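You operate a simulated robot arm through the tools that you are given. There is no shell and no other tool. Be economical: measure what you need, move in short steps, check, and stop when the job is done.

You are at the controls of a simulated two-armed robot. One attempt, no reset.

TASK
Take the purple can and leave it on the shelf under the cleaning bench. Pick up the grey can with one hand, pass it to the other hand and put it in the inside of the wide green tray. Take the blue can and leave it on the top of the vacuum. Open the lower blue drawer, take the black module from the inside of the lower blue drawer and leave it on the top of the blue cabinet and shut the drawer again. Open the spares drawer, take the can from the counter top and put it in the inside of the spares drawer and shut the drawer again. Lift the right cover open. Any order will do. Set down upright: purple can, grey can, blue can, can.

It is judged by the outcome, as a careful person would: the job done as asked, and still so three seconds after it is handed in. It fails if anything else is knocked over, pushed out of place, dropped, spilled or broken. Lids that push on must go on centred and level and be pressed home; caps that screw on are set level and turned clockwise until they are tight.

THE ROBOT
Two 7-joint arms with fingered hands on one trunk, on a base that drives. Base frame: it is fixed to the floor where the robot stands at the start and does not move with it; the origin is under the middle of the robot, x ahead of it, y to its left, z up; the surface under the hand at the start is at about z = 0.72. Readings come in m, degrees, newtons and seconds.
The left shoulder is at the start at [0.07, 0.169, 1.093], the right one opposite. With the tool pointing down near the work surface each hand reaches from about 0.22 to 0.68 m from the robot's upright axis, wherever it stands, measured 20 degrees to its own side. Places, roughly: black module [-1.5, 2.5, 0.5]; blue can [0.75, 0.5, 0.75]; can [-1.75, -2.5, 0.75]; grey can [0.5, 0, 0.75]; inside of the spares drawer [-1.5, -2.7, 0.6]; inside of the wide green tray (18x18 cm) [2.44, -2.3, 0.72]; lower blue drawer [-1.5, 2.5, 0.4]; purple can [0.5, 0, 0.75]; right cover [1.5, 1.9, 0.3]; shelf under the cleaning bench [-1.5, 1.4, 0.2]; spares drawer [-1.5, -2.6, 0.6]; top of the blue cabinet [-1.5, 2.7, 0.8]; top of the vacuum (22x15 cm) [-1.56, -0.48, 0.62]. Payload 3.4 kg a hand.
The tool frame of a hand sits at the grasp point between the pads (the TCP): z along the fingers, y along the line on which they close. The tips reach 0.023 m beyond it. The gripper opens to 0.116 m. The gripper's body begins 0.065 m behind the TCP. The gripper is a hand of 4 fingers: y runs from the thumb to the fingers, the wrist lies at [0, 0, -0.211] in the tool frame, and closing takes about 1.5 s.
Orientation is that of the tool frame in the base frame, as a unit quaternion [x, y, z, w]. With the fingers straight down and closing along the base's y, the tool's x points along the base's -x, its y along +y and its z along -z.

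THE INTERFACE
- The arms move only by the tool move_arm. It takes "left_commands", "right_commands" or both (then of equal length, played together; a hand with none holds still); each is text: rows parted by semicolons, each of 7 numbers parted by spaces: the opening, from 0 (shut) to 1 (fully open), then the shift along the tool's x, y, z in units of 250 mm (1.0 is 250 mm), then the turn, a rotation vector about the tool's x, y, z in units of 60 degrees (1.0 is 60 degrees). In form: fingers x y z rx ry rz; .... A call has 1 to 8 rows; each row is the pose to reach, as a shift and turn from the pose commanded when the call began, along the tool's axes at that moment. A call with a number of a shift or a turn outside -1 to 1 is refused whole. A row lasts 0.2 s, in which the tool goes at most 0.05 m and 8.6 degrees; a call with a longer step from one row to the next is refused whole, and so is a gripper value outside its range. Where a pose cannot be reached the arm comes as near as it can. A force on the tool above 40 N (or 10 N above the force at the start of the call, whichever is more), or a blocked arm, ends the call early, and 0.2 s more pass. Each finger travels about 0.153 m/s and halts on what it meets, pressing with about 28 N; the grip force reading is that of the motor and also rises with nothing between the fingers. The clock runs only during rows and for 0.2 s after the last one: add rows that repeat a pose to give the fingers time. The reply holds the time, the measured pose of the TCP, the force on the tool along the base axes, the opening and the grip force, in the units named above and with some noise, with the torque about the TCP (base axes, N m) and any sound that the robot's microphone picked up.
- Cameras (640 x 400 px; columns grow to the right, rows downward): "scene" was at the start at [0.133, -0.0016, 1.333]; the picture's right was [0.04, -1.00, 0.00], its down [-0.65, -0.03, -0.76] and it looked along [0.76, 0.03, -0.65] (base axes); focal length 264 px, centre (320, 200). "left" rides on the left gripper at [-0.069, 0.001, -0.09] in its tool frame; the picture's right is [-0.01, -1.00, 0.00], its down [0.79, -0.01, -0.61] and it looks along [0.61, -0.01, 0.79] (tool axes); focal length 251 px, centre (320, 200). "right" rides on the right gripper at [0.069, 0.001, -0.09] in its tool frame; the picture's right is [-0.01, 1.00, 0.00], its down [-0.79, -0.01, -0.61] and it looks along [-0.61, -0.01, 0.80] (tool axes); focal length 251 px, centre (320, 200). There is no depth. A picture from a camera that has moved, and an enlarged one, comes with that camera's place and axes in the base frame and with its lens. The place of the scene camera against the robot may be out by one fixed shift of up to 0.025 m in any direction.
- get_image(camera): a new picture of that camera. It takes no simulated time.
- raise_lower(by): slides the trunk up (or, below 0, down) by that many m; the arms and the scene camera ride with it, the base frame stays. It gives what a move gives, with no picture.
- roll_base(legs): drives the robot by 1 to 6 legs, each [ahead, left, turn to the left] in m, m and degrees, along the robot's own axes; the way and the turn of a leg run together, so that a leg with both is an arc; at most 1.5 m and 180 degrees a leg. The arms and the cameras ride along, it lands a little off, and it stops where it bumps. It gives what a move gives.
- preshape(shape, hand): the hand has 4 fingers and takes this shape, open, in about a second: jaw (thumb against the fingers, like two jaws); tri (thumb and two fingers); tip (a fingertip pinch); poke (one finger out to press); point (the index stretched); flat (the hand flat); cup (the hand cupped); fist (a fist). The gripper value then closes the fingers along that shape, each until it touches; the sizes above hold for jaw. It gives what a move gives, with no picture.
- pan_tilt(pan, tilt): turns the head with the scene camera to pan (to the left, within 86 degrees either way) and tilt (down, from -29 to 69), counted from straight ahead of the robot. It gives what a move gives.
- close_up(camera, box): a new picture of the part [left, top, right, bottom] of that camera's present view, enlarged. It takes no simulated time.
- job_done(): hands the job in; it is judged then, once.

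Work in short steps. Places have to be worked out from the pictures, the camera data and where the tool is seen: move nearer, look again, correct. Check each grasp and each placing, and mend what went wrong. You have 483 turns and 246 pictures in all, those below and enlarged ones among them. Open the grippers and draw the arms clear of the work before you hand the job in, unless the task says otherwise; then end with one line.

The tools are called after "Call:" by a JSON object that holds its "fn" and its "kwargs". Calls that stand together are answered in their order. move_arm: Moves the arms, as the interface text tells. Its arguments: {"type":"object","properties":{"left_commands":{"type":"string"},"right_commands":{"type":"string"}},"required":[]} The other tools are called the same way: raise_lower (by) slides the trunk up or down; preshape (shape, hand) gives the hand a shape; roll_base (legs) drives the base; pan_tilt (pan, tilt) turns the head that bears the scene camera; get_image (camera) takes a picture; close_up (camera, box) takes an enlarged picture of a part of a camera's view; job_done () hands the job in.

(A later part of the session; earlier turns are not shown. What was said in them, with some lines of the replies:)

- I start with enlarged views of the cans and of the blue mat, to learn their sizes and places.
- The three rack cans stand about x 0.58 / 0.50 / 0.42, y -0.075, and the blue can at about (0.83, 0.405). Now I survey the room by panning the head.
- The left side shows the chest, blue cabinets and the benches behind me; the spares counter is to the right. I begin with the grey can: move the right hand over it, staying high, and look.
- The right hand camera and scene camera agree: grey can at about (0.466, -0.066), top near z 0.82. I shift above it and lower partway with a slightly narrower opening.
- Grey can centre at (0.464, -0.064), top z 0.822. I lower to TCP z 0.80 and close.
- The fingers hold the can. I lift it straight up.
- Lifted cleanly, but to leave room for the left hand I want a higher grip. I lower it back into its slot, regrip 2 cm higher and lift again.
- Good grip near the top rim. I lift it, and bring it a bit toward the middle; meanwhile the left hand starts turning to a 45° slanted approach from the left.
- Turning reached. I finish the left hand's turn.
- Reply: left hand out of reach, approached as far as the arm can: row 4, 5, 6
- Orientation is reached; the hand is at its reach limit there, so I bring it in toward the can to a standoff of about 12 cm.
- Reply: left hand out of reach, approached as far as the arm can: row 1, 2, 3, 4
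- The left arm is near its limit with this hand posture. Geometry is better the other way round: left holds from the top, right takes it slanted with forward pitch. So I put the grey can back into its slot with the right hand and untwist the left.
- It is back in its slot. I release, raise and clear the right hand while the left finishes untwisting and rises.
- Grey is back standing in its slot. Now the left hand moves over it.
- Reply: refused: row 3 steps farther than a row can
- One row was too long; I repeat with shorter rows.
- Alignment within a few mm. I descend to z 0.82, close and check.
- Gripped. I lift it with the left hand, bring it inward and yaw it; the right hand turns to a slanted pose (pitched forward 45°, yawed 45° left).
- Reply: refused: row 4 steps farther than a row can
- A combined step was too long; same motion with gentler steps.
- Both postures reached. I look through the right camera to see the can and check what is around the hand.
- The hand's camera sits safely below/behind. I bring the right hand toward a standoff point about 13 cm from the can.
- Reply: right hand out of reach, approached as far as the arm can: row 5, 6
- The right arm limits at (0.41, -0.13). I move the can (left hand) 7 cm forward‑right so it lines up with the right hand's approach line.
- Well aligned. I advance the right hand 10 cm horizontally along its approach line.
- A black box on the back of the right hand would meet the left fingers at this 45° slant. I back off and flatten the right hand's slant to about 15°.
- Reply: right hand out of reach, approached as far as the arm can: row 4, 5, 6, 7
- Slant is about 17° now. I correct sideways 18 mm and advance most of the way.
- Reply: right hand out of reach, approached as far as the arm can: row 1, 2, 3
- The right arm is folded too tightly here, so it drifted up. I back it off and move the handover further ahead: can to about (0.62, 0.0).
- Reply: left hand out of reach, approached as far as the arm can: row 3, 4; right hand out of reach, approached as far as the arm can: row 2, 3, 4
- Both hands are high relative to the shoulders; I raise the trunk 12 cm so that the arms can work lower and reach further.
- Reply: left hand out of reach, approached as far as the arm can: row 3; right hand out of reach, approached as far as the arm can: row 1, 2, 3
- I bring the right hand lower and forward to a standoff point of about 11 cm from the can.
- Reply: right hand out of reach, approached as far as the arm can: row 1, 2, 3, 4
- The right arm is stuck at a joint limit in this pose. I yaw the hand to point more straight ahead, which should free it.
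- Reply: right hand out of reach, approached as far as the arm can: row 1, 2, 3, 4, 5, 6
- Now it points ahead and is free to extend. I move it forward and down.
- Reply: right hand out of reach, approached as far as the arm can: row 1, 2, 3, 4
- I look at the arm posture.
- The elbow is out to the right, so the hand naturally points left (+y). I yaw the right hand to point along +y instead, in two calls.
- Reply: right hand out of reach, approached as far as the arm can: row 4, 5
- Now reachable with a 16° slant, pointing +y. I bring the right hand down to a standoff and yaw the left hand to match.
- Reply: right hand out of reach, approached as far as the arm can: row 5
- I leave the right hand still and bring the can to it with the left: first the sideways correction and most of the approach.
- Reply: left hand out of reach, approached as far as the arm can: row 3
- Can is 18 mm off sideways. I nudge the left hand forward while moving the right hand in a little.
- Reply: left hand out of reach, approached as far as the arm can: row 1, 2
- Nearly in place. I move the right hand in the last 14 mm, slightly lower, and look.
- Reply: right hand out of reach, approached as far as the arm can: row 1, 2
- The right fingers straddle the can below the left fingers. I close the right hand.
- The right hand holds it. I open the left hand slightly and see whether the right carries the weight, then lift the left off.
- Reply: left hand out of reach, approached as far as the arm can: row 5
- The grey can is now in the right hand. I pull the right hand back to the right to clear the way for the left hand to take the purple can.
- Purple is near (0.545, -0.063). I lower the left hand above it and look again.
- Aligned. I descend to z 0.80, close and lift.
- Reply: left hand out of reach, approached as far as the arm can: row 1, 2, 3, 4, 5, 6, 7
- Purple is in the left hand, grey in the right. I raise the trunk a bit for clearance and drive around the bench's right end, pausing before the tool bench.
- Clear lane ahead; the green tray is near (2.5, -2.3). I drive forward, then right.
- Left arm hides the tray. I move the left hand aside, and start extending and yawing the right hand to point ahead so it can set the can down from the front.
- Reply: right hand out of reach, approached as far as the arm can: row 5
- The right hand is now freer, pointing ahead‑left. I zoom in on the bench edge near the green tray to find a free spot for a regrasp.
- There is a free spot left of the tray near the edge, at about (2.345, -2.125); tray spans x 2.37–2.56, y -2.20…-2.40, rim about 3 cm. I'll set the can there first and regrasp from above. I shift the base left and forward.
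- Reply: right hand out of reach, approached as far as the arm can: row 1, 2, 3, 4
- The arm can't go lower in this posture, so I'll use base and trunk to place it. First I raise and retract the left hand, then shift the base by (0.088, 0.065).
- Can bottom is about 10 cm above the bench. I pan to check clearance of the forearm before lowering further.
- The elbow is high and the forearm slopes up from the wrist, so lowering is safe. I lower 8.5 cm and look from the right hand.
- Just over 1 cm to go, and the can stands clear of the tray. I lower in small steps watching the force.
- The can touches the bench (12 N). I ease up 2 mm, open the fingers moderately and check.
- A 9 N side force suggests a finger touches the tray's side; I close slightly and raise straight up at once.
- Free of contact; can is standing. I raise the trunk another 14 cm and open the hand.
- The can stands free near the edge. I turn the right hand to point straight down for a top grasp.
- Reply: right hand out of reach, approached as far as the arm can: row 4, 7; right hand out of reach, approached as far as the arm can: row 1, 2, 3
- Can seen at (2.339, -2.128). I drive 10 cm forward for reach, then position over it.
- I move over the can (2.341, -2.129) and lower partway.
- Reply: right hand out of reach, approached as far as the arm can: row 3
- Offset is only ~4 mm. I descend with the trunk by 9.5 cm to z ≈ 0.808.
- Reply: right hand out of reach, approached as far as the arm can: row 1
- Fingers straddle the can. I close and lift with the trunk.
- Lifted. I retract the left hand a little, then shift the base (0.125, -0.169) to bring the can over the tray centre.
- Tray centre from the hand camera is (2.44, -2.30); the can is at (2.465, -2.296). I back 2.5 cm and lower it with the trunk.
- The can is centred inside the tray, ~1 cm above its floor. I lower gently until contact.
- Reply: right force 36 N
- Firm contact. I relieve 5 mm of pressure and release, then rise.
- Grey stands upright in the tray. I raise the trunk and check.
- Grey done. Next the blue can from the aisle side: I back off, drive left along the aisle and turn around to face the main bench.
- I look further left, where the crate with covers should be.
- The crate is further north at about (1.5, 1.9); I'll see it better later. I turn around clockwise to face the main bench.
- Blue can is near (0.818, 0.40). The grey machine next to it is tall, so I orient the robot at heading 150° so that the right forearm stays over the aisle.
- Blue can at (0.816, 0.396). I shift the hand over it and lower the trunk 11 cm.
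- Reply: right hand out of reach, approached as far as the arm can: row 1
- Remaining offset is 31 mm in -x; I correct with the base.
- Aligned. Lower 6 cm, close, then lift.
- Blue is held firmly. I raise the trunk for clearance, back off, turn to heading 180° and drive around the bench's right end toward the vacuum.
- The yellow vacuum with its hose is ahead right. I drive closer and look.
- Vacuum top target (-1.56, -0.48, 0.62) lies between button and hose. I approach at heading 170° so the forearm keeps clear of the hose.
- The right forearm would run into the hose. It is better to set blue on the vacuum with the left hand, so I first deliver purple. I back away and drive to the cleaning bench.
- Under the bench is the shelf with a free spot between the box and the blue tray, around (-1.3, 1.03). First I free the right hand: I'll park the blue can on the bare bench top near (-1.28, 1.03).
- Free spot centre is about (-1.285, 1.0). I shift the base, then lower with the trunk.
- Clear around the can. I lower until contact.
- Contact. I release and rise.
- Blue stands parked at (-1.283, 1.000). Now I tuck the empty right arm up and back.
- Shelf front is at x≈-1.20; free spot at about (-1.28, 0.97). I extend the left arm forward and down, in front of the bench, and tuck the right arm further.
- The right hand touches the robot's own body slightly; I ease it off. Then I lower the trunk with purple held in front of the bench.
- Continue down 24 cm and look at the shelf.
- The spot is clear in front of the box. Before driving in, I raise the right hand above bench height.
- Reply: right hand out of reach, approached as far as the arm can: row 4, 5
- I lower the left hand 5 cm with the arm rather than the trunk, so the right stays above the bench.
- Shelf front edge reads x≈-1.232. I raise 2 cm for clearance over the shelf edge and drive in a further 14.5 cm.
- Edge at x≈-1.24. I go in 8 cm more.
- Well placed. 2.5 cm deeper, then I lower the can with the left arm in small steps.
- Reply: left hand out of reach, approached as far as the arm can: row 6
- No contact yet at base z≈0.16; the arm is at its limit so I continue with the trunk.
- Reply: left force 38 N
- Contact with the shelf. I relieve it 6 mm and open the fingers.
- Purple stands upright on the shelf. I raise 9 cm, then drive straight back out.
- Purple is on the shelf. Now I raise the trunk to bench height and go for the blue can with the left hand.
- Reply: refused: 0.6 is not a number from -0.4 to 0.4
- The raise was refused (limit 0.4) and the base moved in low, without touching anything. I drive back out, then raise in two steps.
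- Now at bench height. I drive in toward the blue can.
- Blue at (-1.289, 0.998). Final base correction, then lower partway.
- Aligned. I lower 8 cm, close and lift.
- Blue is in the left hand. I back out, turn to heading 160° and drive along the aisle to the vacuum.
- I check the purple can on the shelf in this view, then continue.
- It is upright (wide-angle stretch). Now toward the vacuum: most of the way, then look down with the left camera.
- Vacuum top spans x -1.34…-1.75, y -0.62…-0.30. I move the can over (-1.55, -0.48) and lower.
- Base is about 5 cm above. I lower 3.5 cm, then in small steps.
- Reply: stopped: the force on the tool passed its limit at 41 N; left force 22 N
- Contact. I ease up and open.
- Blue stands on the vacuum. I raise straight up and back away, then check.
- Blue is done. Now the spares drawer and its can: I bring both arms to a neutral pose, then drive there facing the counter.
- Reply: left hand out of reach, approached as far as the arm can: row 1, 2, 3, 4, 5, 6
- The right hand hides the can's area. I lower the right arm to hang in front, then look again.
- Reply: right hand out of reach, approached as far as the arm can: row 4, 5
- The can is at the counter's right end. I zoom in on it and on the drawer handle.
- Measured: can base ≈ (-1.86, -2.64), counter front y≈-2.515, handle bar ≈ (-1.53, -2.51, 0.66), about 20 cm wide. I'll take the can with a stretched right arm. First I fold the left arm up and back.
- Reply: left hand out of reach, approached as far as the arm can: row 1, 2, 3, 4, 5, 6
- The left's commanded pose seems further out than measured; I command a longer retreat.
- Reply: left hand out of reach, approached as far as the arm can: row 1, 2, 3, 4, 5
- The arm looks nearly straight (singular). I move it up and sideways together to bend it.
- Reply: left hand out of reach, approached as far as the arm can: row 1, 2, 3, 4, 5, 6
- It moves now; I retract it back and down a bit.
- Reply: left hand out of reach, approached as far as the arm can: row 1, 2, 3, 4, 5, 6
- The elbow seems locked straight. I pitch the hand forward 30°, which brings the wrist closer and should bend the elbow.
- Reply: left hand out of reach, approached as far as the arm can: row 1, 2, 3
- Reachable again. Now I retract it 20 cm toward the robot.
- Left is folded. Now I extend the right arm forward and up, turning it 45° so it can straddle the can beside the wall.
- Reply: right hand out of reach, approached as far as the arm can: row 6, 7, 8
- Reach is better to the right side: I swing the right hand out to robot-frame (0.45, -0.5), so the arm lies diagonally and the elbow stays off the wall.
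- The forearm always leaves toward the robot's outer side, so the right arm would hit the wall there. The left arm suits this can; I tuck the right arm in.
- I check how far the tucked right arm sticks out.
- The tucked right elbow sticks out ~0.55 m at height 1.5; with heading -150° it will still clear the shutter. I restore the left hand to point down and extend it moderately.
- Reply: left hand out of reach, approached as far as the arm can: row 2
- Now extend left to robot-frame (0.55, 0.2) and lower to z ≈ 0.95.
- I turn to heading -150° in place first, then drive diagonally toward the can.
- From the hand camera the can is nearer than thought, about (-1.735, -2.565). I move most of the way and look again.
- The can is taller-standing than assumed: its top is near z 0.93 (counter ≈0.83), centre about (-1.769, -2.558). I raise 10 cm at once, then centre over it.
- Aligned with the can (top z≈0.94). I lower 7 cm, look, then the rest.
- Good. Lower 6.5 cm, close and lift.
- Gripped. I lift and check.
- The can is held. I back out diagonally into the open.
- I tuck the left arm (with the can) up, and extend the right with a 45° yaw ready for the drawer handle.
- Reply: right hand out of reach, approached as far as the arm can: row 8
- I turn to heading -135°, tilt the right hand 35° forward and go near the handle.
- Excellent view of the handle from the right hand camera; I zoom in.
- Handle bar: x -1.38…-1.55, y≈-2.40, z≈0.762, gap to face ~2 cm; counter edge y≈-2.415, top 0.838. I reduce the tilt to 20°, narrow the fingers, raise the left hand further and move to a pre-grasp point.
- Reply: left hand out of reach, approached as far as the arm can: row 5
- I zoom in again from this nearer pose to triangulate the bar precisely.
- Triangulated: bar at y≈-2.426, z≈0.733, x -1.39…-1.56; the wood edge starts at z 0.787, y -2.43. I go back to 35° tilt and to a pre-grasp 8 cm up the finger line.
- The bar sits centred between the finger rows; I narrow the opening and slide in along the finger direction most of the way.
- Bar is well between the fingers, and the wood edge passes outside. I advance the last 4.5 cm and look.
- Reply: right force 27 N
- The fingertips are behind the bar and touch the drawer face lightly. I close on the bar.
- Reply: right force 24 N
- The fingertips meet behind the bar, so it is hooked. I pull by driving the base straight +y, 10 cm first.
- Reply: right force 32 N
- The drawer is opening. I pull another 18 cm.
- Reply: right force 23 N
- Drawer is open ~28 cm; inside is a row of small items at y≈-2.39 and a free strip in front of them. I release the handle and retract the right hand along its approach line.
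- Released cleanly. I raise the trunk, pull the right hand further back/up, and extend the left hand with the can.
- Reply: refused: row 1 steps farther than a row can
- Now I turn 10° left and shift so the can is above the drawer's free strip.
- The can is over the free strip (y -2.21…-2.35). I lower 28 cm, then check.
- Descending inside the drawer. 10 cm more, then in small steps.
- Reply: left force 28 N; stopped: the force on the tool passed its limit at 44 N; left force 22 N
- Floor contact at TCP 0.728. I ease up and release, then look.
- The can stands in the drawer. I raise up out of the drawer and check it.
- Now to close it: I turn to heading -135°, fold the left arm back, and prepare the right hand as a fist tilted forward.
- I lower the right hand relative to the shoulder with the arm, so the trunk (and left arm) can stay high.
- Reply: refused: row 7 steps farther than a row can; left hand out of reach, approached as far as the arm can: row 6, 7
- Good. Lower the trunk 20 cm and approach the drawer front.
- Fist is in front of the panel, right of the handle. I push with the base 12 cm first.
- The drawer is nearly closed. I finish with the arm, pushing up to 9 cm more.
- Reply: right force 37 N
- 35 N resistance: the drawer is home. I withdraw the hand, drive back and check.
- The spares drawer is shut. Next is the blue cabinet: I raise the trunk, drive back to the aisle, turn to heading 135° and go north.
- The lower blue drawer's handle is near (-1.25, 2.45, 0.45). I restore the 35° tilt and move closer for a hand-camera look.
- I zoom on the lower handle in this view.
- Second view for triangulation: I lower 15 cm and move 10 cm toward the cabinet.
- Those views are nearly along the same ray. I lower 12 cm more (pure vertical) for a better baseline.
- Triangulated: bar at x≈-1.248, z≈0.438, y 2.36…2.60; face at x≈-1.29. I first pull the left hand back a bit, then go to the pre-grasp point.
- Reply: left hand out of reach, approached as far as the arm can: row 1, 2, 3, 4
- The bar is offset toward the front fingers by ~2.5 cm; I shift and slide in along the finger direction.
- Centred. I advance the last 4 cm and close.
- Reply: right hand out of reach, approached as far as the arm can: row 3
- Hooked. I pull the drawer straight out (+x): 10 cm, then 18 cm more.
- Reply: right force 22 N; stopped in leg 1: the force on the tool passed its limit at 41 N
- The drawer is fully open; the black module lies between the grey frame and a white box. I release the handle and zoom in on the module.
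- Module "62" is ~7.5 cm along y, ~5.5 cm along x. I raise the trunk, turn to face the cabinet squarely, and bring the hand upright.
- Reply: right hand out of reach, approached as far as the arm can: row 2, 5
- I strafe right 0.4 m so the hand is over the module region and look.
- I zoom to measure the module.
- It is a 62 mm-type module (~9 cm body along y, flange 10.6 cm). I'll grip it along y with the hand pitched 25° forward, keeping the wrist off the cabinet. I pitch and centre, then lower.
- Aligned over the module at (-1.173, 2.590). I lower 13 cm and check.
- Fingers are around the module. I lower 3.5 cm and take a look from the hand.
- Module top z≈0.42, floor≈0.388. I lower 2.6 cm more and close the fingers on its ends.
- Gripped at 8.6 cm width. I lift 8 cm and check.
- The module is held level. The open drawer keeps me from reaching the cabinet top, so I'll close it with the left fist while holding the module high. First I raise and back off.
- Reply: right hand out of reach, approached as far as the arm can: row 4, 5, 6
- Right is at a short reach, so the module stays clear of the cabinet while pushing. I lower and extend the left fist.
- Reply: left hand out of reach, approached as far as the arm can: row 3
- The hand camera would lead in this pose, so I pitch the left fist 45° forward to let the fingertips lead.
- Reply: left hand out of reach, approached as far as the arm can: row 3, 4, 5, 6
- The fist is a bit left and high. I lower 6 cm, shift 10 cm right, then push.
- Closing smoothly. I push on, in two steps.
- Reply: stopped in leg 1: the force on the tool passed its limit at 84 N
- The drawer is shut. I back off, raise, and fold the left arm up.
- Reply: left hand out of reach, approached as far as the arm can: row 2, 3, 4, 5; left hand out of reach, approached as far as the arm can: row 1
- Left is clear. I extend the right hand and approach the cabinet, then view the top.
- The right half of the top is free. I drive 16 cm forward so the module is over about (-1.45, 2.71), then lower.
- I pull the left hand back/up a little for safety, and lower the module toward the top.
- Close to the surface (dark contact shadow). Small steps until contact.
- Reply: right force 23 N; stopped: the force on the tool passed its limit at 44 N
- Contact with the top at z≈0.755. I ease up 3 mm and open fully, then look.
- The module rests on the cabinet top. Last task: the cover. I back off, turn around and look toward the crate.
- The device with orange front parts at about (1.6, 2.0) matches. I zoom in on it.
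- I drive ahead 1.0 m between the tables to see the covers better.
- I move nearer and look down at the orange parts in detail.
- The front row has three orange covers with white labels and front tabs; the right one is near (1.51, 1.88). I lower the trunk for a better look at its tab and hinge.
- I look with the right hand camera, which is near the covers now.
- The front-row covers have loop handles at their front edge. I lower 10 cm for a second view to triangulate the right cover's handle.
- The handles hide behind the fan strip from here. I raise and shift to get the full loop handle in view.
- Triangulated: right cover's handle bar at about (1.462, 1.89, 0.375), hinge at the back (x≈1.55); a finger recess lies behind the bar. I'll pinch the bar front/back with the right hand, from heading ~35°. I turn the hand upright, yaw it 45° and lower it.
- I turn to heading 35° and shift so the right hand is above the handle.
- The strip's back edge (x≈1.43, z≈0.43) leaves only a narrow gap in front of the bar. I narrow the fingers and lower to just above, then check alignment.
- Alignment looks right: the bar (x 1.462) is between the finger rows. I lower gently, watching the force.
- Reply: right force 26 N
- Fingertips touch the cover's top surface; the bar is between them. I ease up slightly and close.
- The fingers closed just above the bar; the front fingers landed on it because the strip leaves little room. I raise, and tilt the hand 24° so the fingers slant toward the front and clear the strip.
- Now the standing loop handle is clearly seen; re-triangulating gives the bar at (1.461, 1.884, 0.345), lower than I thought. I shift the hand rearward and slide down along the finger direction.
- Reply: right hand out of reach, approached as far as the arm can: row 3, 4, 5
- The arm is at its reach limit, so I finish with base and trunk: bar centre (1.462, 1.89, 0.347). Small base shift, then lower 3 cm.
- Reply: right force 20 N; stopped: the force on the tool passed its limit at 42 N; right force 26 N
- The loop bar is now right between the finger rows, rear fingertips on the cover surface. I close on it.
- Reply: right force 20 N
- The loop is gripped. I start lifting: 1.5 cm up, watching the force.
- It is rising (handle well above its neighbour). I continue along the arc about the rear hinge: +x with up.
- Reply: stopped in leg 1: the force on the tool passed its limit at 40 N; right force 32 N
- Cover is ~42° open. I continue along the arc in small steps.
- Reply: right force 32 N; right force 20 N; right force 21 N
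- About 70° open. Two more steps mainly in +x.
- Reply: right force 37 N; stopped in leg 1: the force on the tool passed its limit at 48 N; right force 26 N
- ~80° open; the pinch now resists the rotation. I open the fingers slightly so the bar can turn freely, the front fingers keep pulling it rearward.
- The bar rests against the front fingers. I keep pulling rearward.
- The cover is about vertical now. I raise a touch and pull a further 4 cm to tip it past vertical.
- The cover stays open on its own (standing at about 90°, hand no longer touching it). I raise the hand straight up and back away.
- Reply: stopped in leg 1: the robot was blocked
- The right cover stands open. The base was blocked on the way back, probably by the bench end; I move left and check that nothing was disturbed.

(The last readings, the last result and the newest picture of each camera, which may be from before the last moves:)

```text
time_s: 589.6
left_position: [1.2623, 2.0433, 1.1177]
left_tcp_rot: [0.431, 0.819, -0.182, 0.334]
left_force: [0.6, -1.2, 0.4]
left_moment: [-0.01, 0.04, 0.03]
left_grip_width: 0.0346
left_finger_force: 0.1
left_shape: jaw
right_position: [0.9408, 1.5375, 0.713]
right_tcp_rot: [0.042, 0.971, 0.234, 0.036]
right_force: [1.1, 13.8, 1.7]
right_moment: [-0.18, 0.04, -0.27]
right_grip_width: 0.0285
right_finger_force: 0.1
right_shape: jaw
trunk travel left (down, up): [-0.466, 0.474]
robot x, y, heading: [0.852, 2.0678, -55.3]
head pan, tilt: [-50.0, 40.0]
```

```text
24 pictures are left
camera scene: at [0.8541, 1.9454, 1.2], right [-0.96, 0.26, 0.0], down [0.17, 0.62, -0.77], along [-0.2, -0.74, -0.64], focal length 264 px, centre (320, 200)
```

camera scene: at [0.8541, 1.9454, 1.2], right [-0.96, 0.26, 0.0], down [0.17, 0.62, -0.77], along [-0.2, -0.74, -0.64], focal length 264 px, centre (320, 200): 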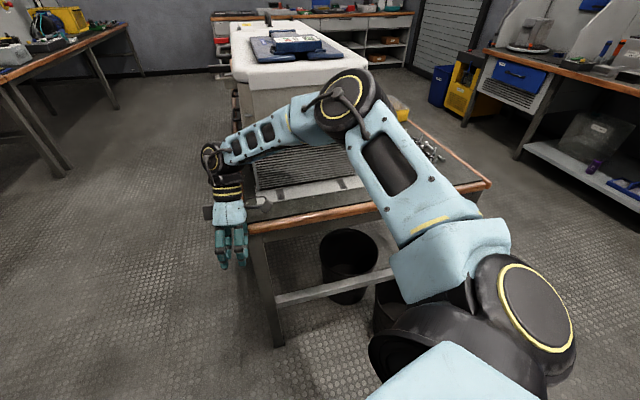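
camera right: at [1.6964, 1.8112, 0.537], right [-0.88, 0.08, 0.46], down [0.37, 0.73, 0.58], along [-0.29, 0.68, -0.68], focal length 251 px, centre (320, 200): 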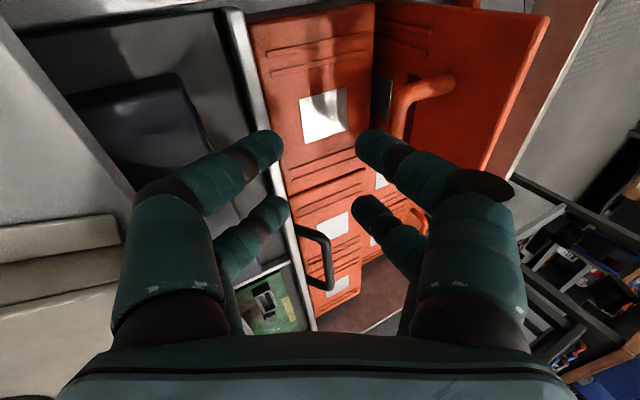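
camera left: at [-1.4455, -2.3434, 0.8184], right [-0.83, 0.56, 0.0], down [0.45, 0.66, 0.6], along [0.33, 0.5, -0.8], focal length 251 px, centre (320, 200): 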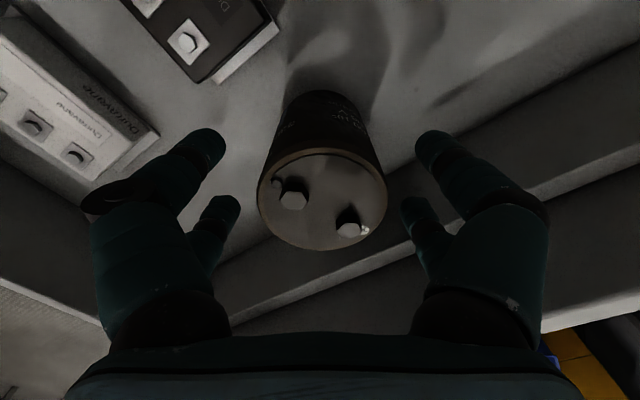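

The right hand lightly touches the bench edge; I turn back away from it at once and lift.

Call:
{"fn": "roll_base", "kwargs": {"legs": [[0, 0, 55]]}}

Call:
{"fn": "raise_lower", "kwargs": {"by": 0.2}}

Call:
{"fn": "pan_tilt", "kwargs": {"pan": -80, "tilt": 35}}

Call:
{"fn": "get_image", "kwargs": {"camera": "scene"}}

```text
time_s: 592.5
left_position: [1.1095, 2.3939, 1.1165]
left_tcp_rot: [0.002, 0.925, -0.005, 0.38]
left_force: [-0.1, 0.1, 0.5]
left_moment: [-0.01, -0.01, 0.0]
left_grip_width: 0.0346
left_finger_force: 0.0
left_shape: jaw
right_position: [1.342, 1.8407, 0.7117]
right_tcp_rot: [-0.413, 0.879, 0.225, -0.076]
right_force: [0.9, -0.2, 0.7]
right_moment: [-0.02, 0.03, -0.02]
right_grip_width: 0.0324
right_finger_force: 0.1
right_shape: jaw
trunk travel left (down, up): [-0.466, 0.474]
robot x, y, heading: [0.8535, 2.075, -0.1]
head pan, tilt: [-50.0, 40.0]
```

```text
time_s: 594.6
left_position: [1.109, 2.3926, 1.3169]
left_tcp_rot: [0.002, 0.925, -0.005, 0.379]
left_force: [0.4, -0.5, 0.6]
left_moment: [-0.02, 0.0, 0.01]
left_grip_width: 0.0346
left_finger_force: 0.1
left_shape: jaw
right_position: [1.3412, 1.8414, 0.9118]
right_tcp_rot: [-0.414, 0.879, 0.225, -0.077]
right_force: [-0.4, -0.5, -0.7]
right_moment: [-0.01, -0.02, -0.01]
right_grip_width: 0.0324
right_finger_force: 0.0
right_shape: jaw
trunk travel left (down, up): [-0.666, 0.274]
robot x, y, heading: [0.8474, 2.0689, -0.1]
head pan, tilt: [-50.0, 40.0]
```

```text
time_s: 595.6
left_position: [1.1095, 2.3934, 1.3173]
left_tcp_rot: [0.001, 0.926, -0.005, 0.379]
left_force: [0.6, 0.4, -0.2]
left_moment: [-0.03, 0.0, 0.03]
left_grip_width: 0.0346
left_finger_force: 0.0
left_shape: jaw
right_position: [1.3405, 1.8411, 0.9111]
right_tcp_rot: [-0.412, 0.879, 0.225, -0.077]
right_force: [0.5, 0.4, -0.7]
right_moment: [-0.02, -0.01, -0.03]
right_grip_width: 0.0322
right_finger_force: 0.1
right_shape: jaw
trunk travel left (down, up): [-0.666, 0.274]
robot x, y, heading: [0.8471, 2.0713, -0.1]
head pan, tilt: [-80.0, 35.0]
```

```text
23 pictures are left
camera scene: at [0.9133, 1.9792, 1.4073], right [-0.99, -0.17, 0.0], down [-0.1, 0.57, -0.82], along [0.14, -0.81, -0.57], focal length 264 px, centre (320, 200)
```

scene: 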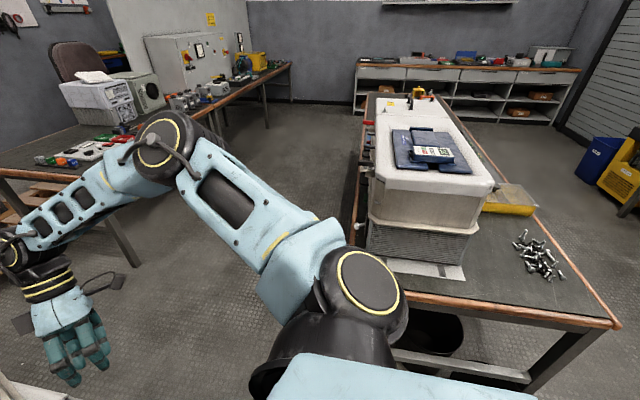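

Bench and bins look undisturbed. I back away, open both grippers, and take a final look at the cover.

Call:
{"fn": "roll_base", "kwargs": {"legs": [[-0.4, 0.05, 0]]}}

Call:
{"fn": "move_arm", "kwargs": {"left_commands": "0.5 0 0 0 0 0 0;0.8 0 0 0 0 0 0;1 0 0 0 0 0 0;1 0 0 0 0 0 0", "right_commands": "0.5 0 0 0 0 0 0;0.8 0 0 0 0 0 0;1 0 0 0 0 0 0;1 0 0 0 0 0 0"}}

Call:
{"fn": "pan_tilt", "kwargs": {"pan": 0, "tilt": 32}}

Call:
{"fn": "close_up", "kwargs": {"camera": "scene", "box": [240, 120, 400, 260]}}

```text
time_s: 598.1
left_position: [0.715, 2.4426, 1.3177]
left_tcp_rot: [0.004, 0.925, -0.006, 0.379]
left_force: [0.1, 0.0, 0.2]
left_moment: [-0.02, 0.02, 0.02]
left_grip_width: 0.0346
left_finger_force: 0.1
left_shape: jaw
right_position: [0.945, 1.8886, 0.913]
right_tcp_rot: [-0.412, 0.879, 0.226, -0.077]
right_force: [-0.6, -0.3, -0.2]
right_moment: [0.03, 0.0, -0.01]
right_grip_width: 0.0323
right_finger_force: 0.0
right_shape: jaw
trunk travel left (down, up): [-0.666, 0.274]
robot x, y, heading: [0.4529, 2.1229, -0.3]
head pan, tilt: [-80.0, 35.0]
```

```text
time_s: 599.1
left_position: [0.7149, 2.4432, 1.318]
left_tcp_rot: [0.004, 0.925, -0.007, 0.379]
left_force: [-0.6, -0.2, 0.7]
left_moment: [0.02, 0.02, 0.02]
left_grip_width: 0.1158
left_finger_force: 0.1
left_shape: jaw
right_position: [0.9446, 1.8897, 0.9115]
right_tcp_rot: [-0.411, 0.88, 0.225, -0.076]
right_force: [-0.3, -0.5, -0.3]
right_moment: [0.0, 0.0, 0.02]
right_grip_width: 0.1159
right_finger_force: 0.1
right_shape: jaw
trunk travel left (down, up): [-0.666, 0.274]
robot x, y, heading: [0.4552, 2.1235, -0.4]
head pan, tilt: [-80.0, 35.0]
```

```text
time_s: 600.6
left_position: [0.7161, 2.4426, 1.318]
left_tcp_rot: [0.004, 0.926, -0.006, 0.378]
left_force: [0.1, -0.3, 0.4]
left_moment: [-0.01, -0.01, 0.02]
left_grip_width: 0.1158
left_finger_force: 0.2
left_shape: jaw
right_position: [0.9438, 1.8895, 0.9117]
right_tcp_rot: [-0.412, 0.88, 0.226, -0.076]
right_force: [0.7, -0.3, -0.3]
right_moment: [0.03, 0.01, -0.03]
right_grip_width: 0.1156
right_finger_force: 0.1
right_shape: jaw
trunk travel left (down, up): [-0.666, 0.274]
robot x, y, heading: [0.4568, 2.122, -0.5]
head pan, tilt: [0.0, 32.0]
```

```text
2.86 times, centred on (320, 190) of scene
camera zoom: at [0.5921, 2.1161, 1.412], right [-0.01, -1.0, 0.0], down [-0.53, 0.0, -0.85], along [0.85, -0.01, -0.53], focal length 755 px, centre (320, 229)
```

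zoom: 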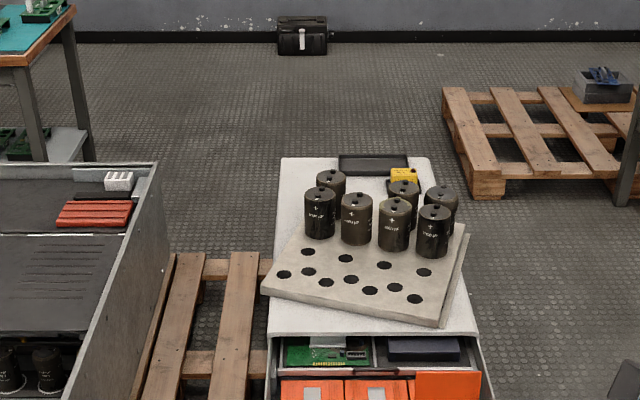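

The right cover stands open and stays there; grey, blue, purple, the module and the spares can were each checked when placed, and both drawers are shut. Both hands are open and clear, so I hand in the job.

Call:
{"fn": "job_done", "kwargs": {}}

```text
The job is handed in.
```

All six tasks are done and the job is handed in. The four cans were upright when last seen, the black module is on the blue cabinet, both drawers are shut, and the right cover stands open. I could not see into the spares drawer after shutting it, so I have not checked that its can is still upright. While closing up, the base was briefly blocked and the right hand lightly touched the main bench edge. The last views showed nothing moved there.
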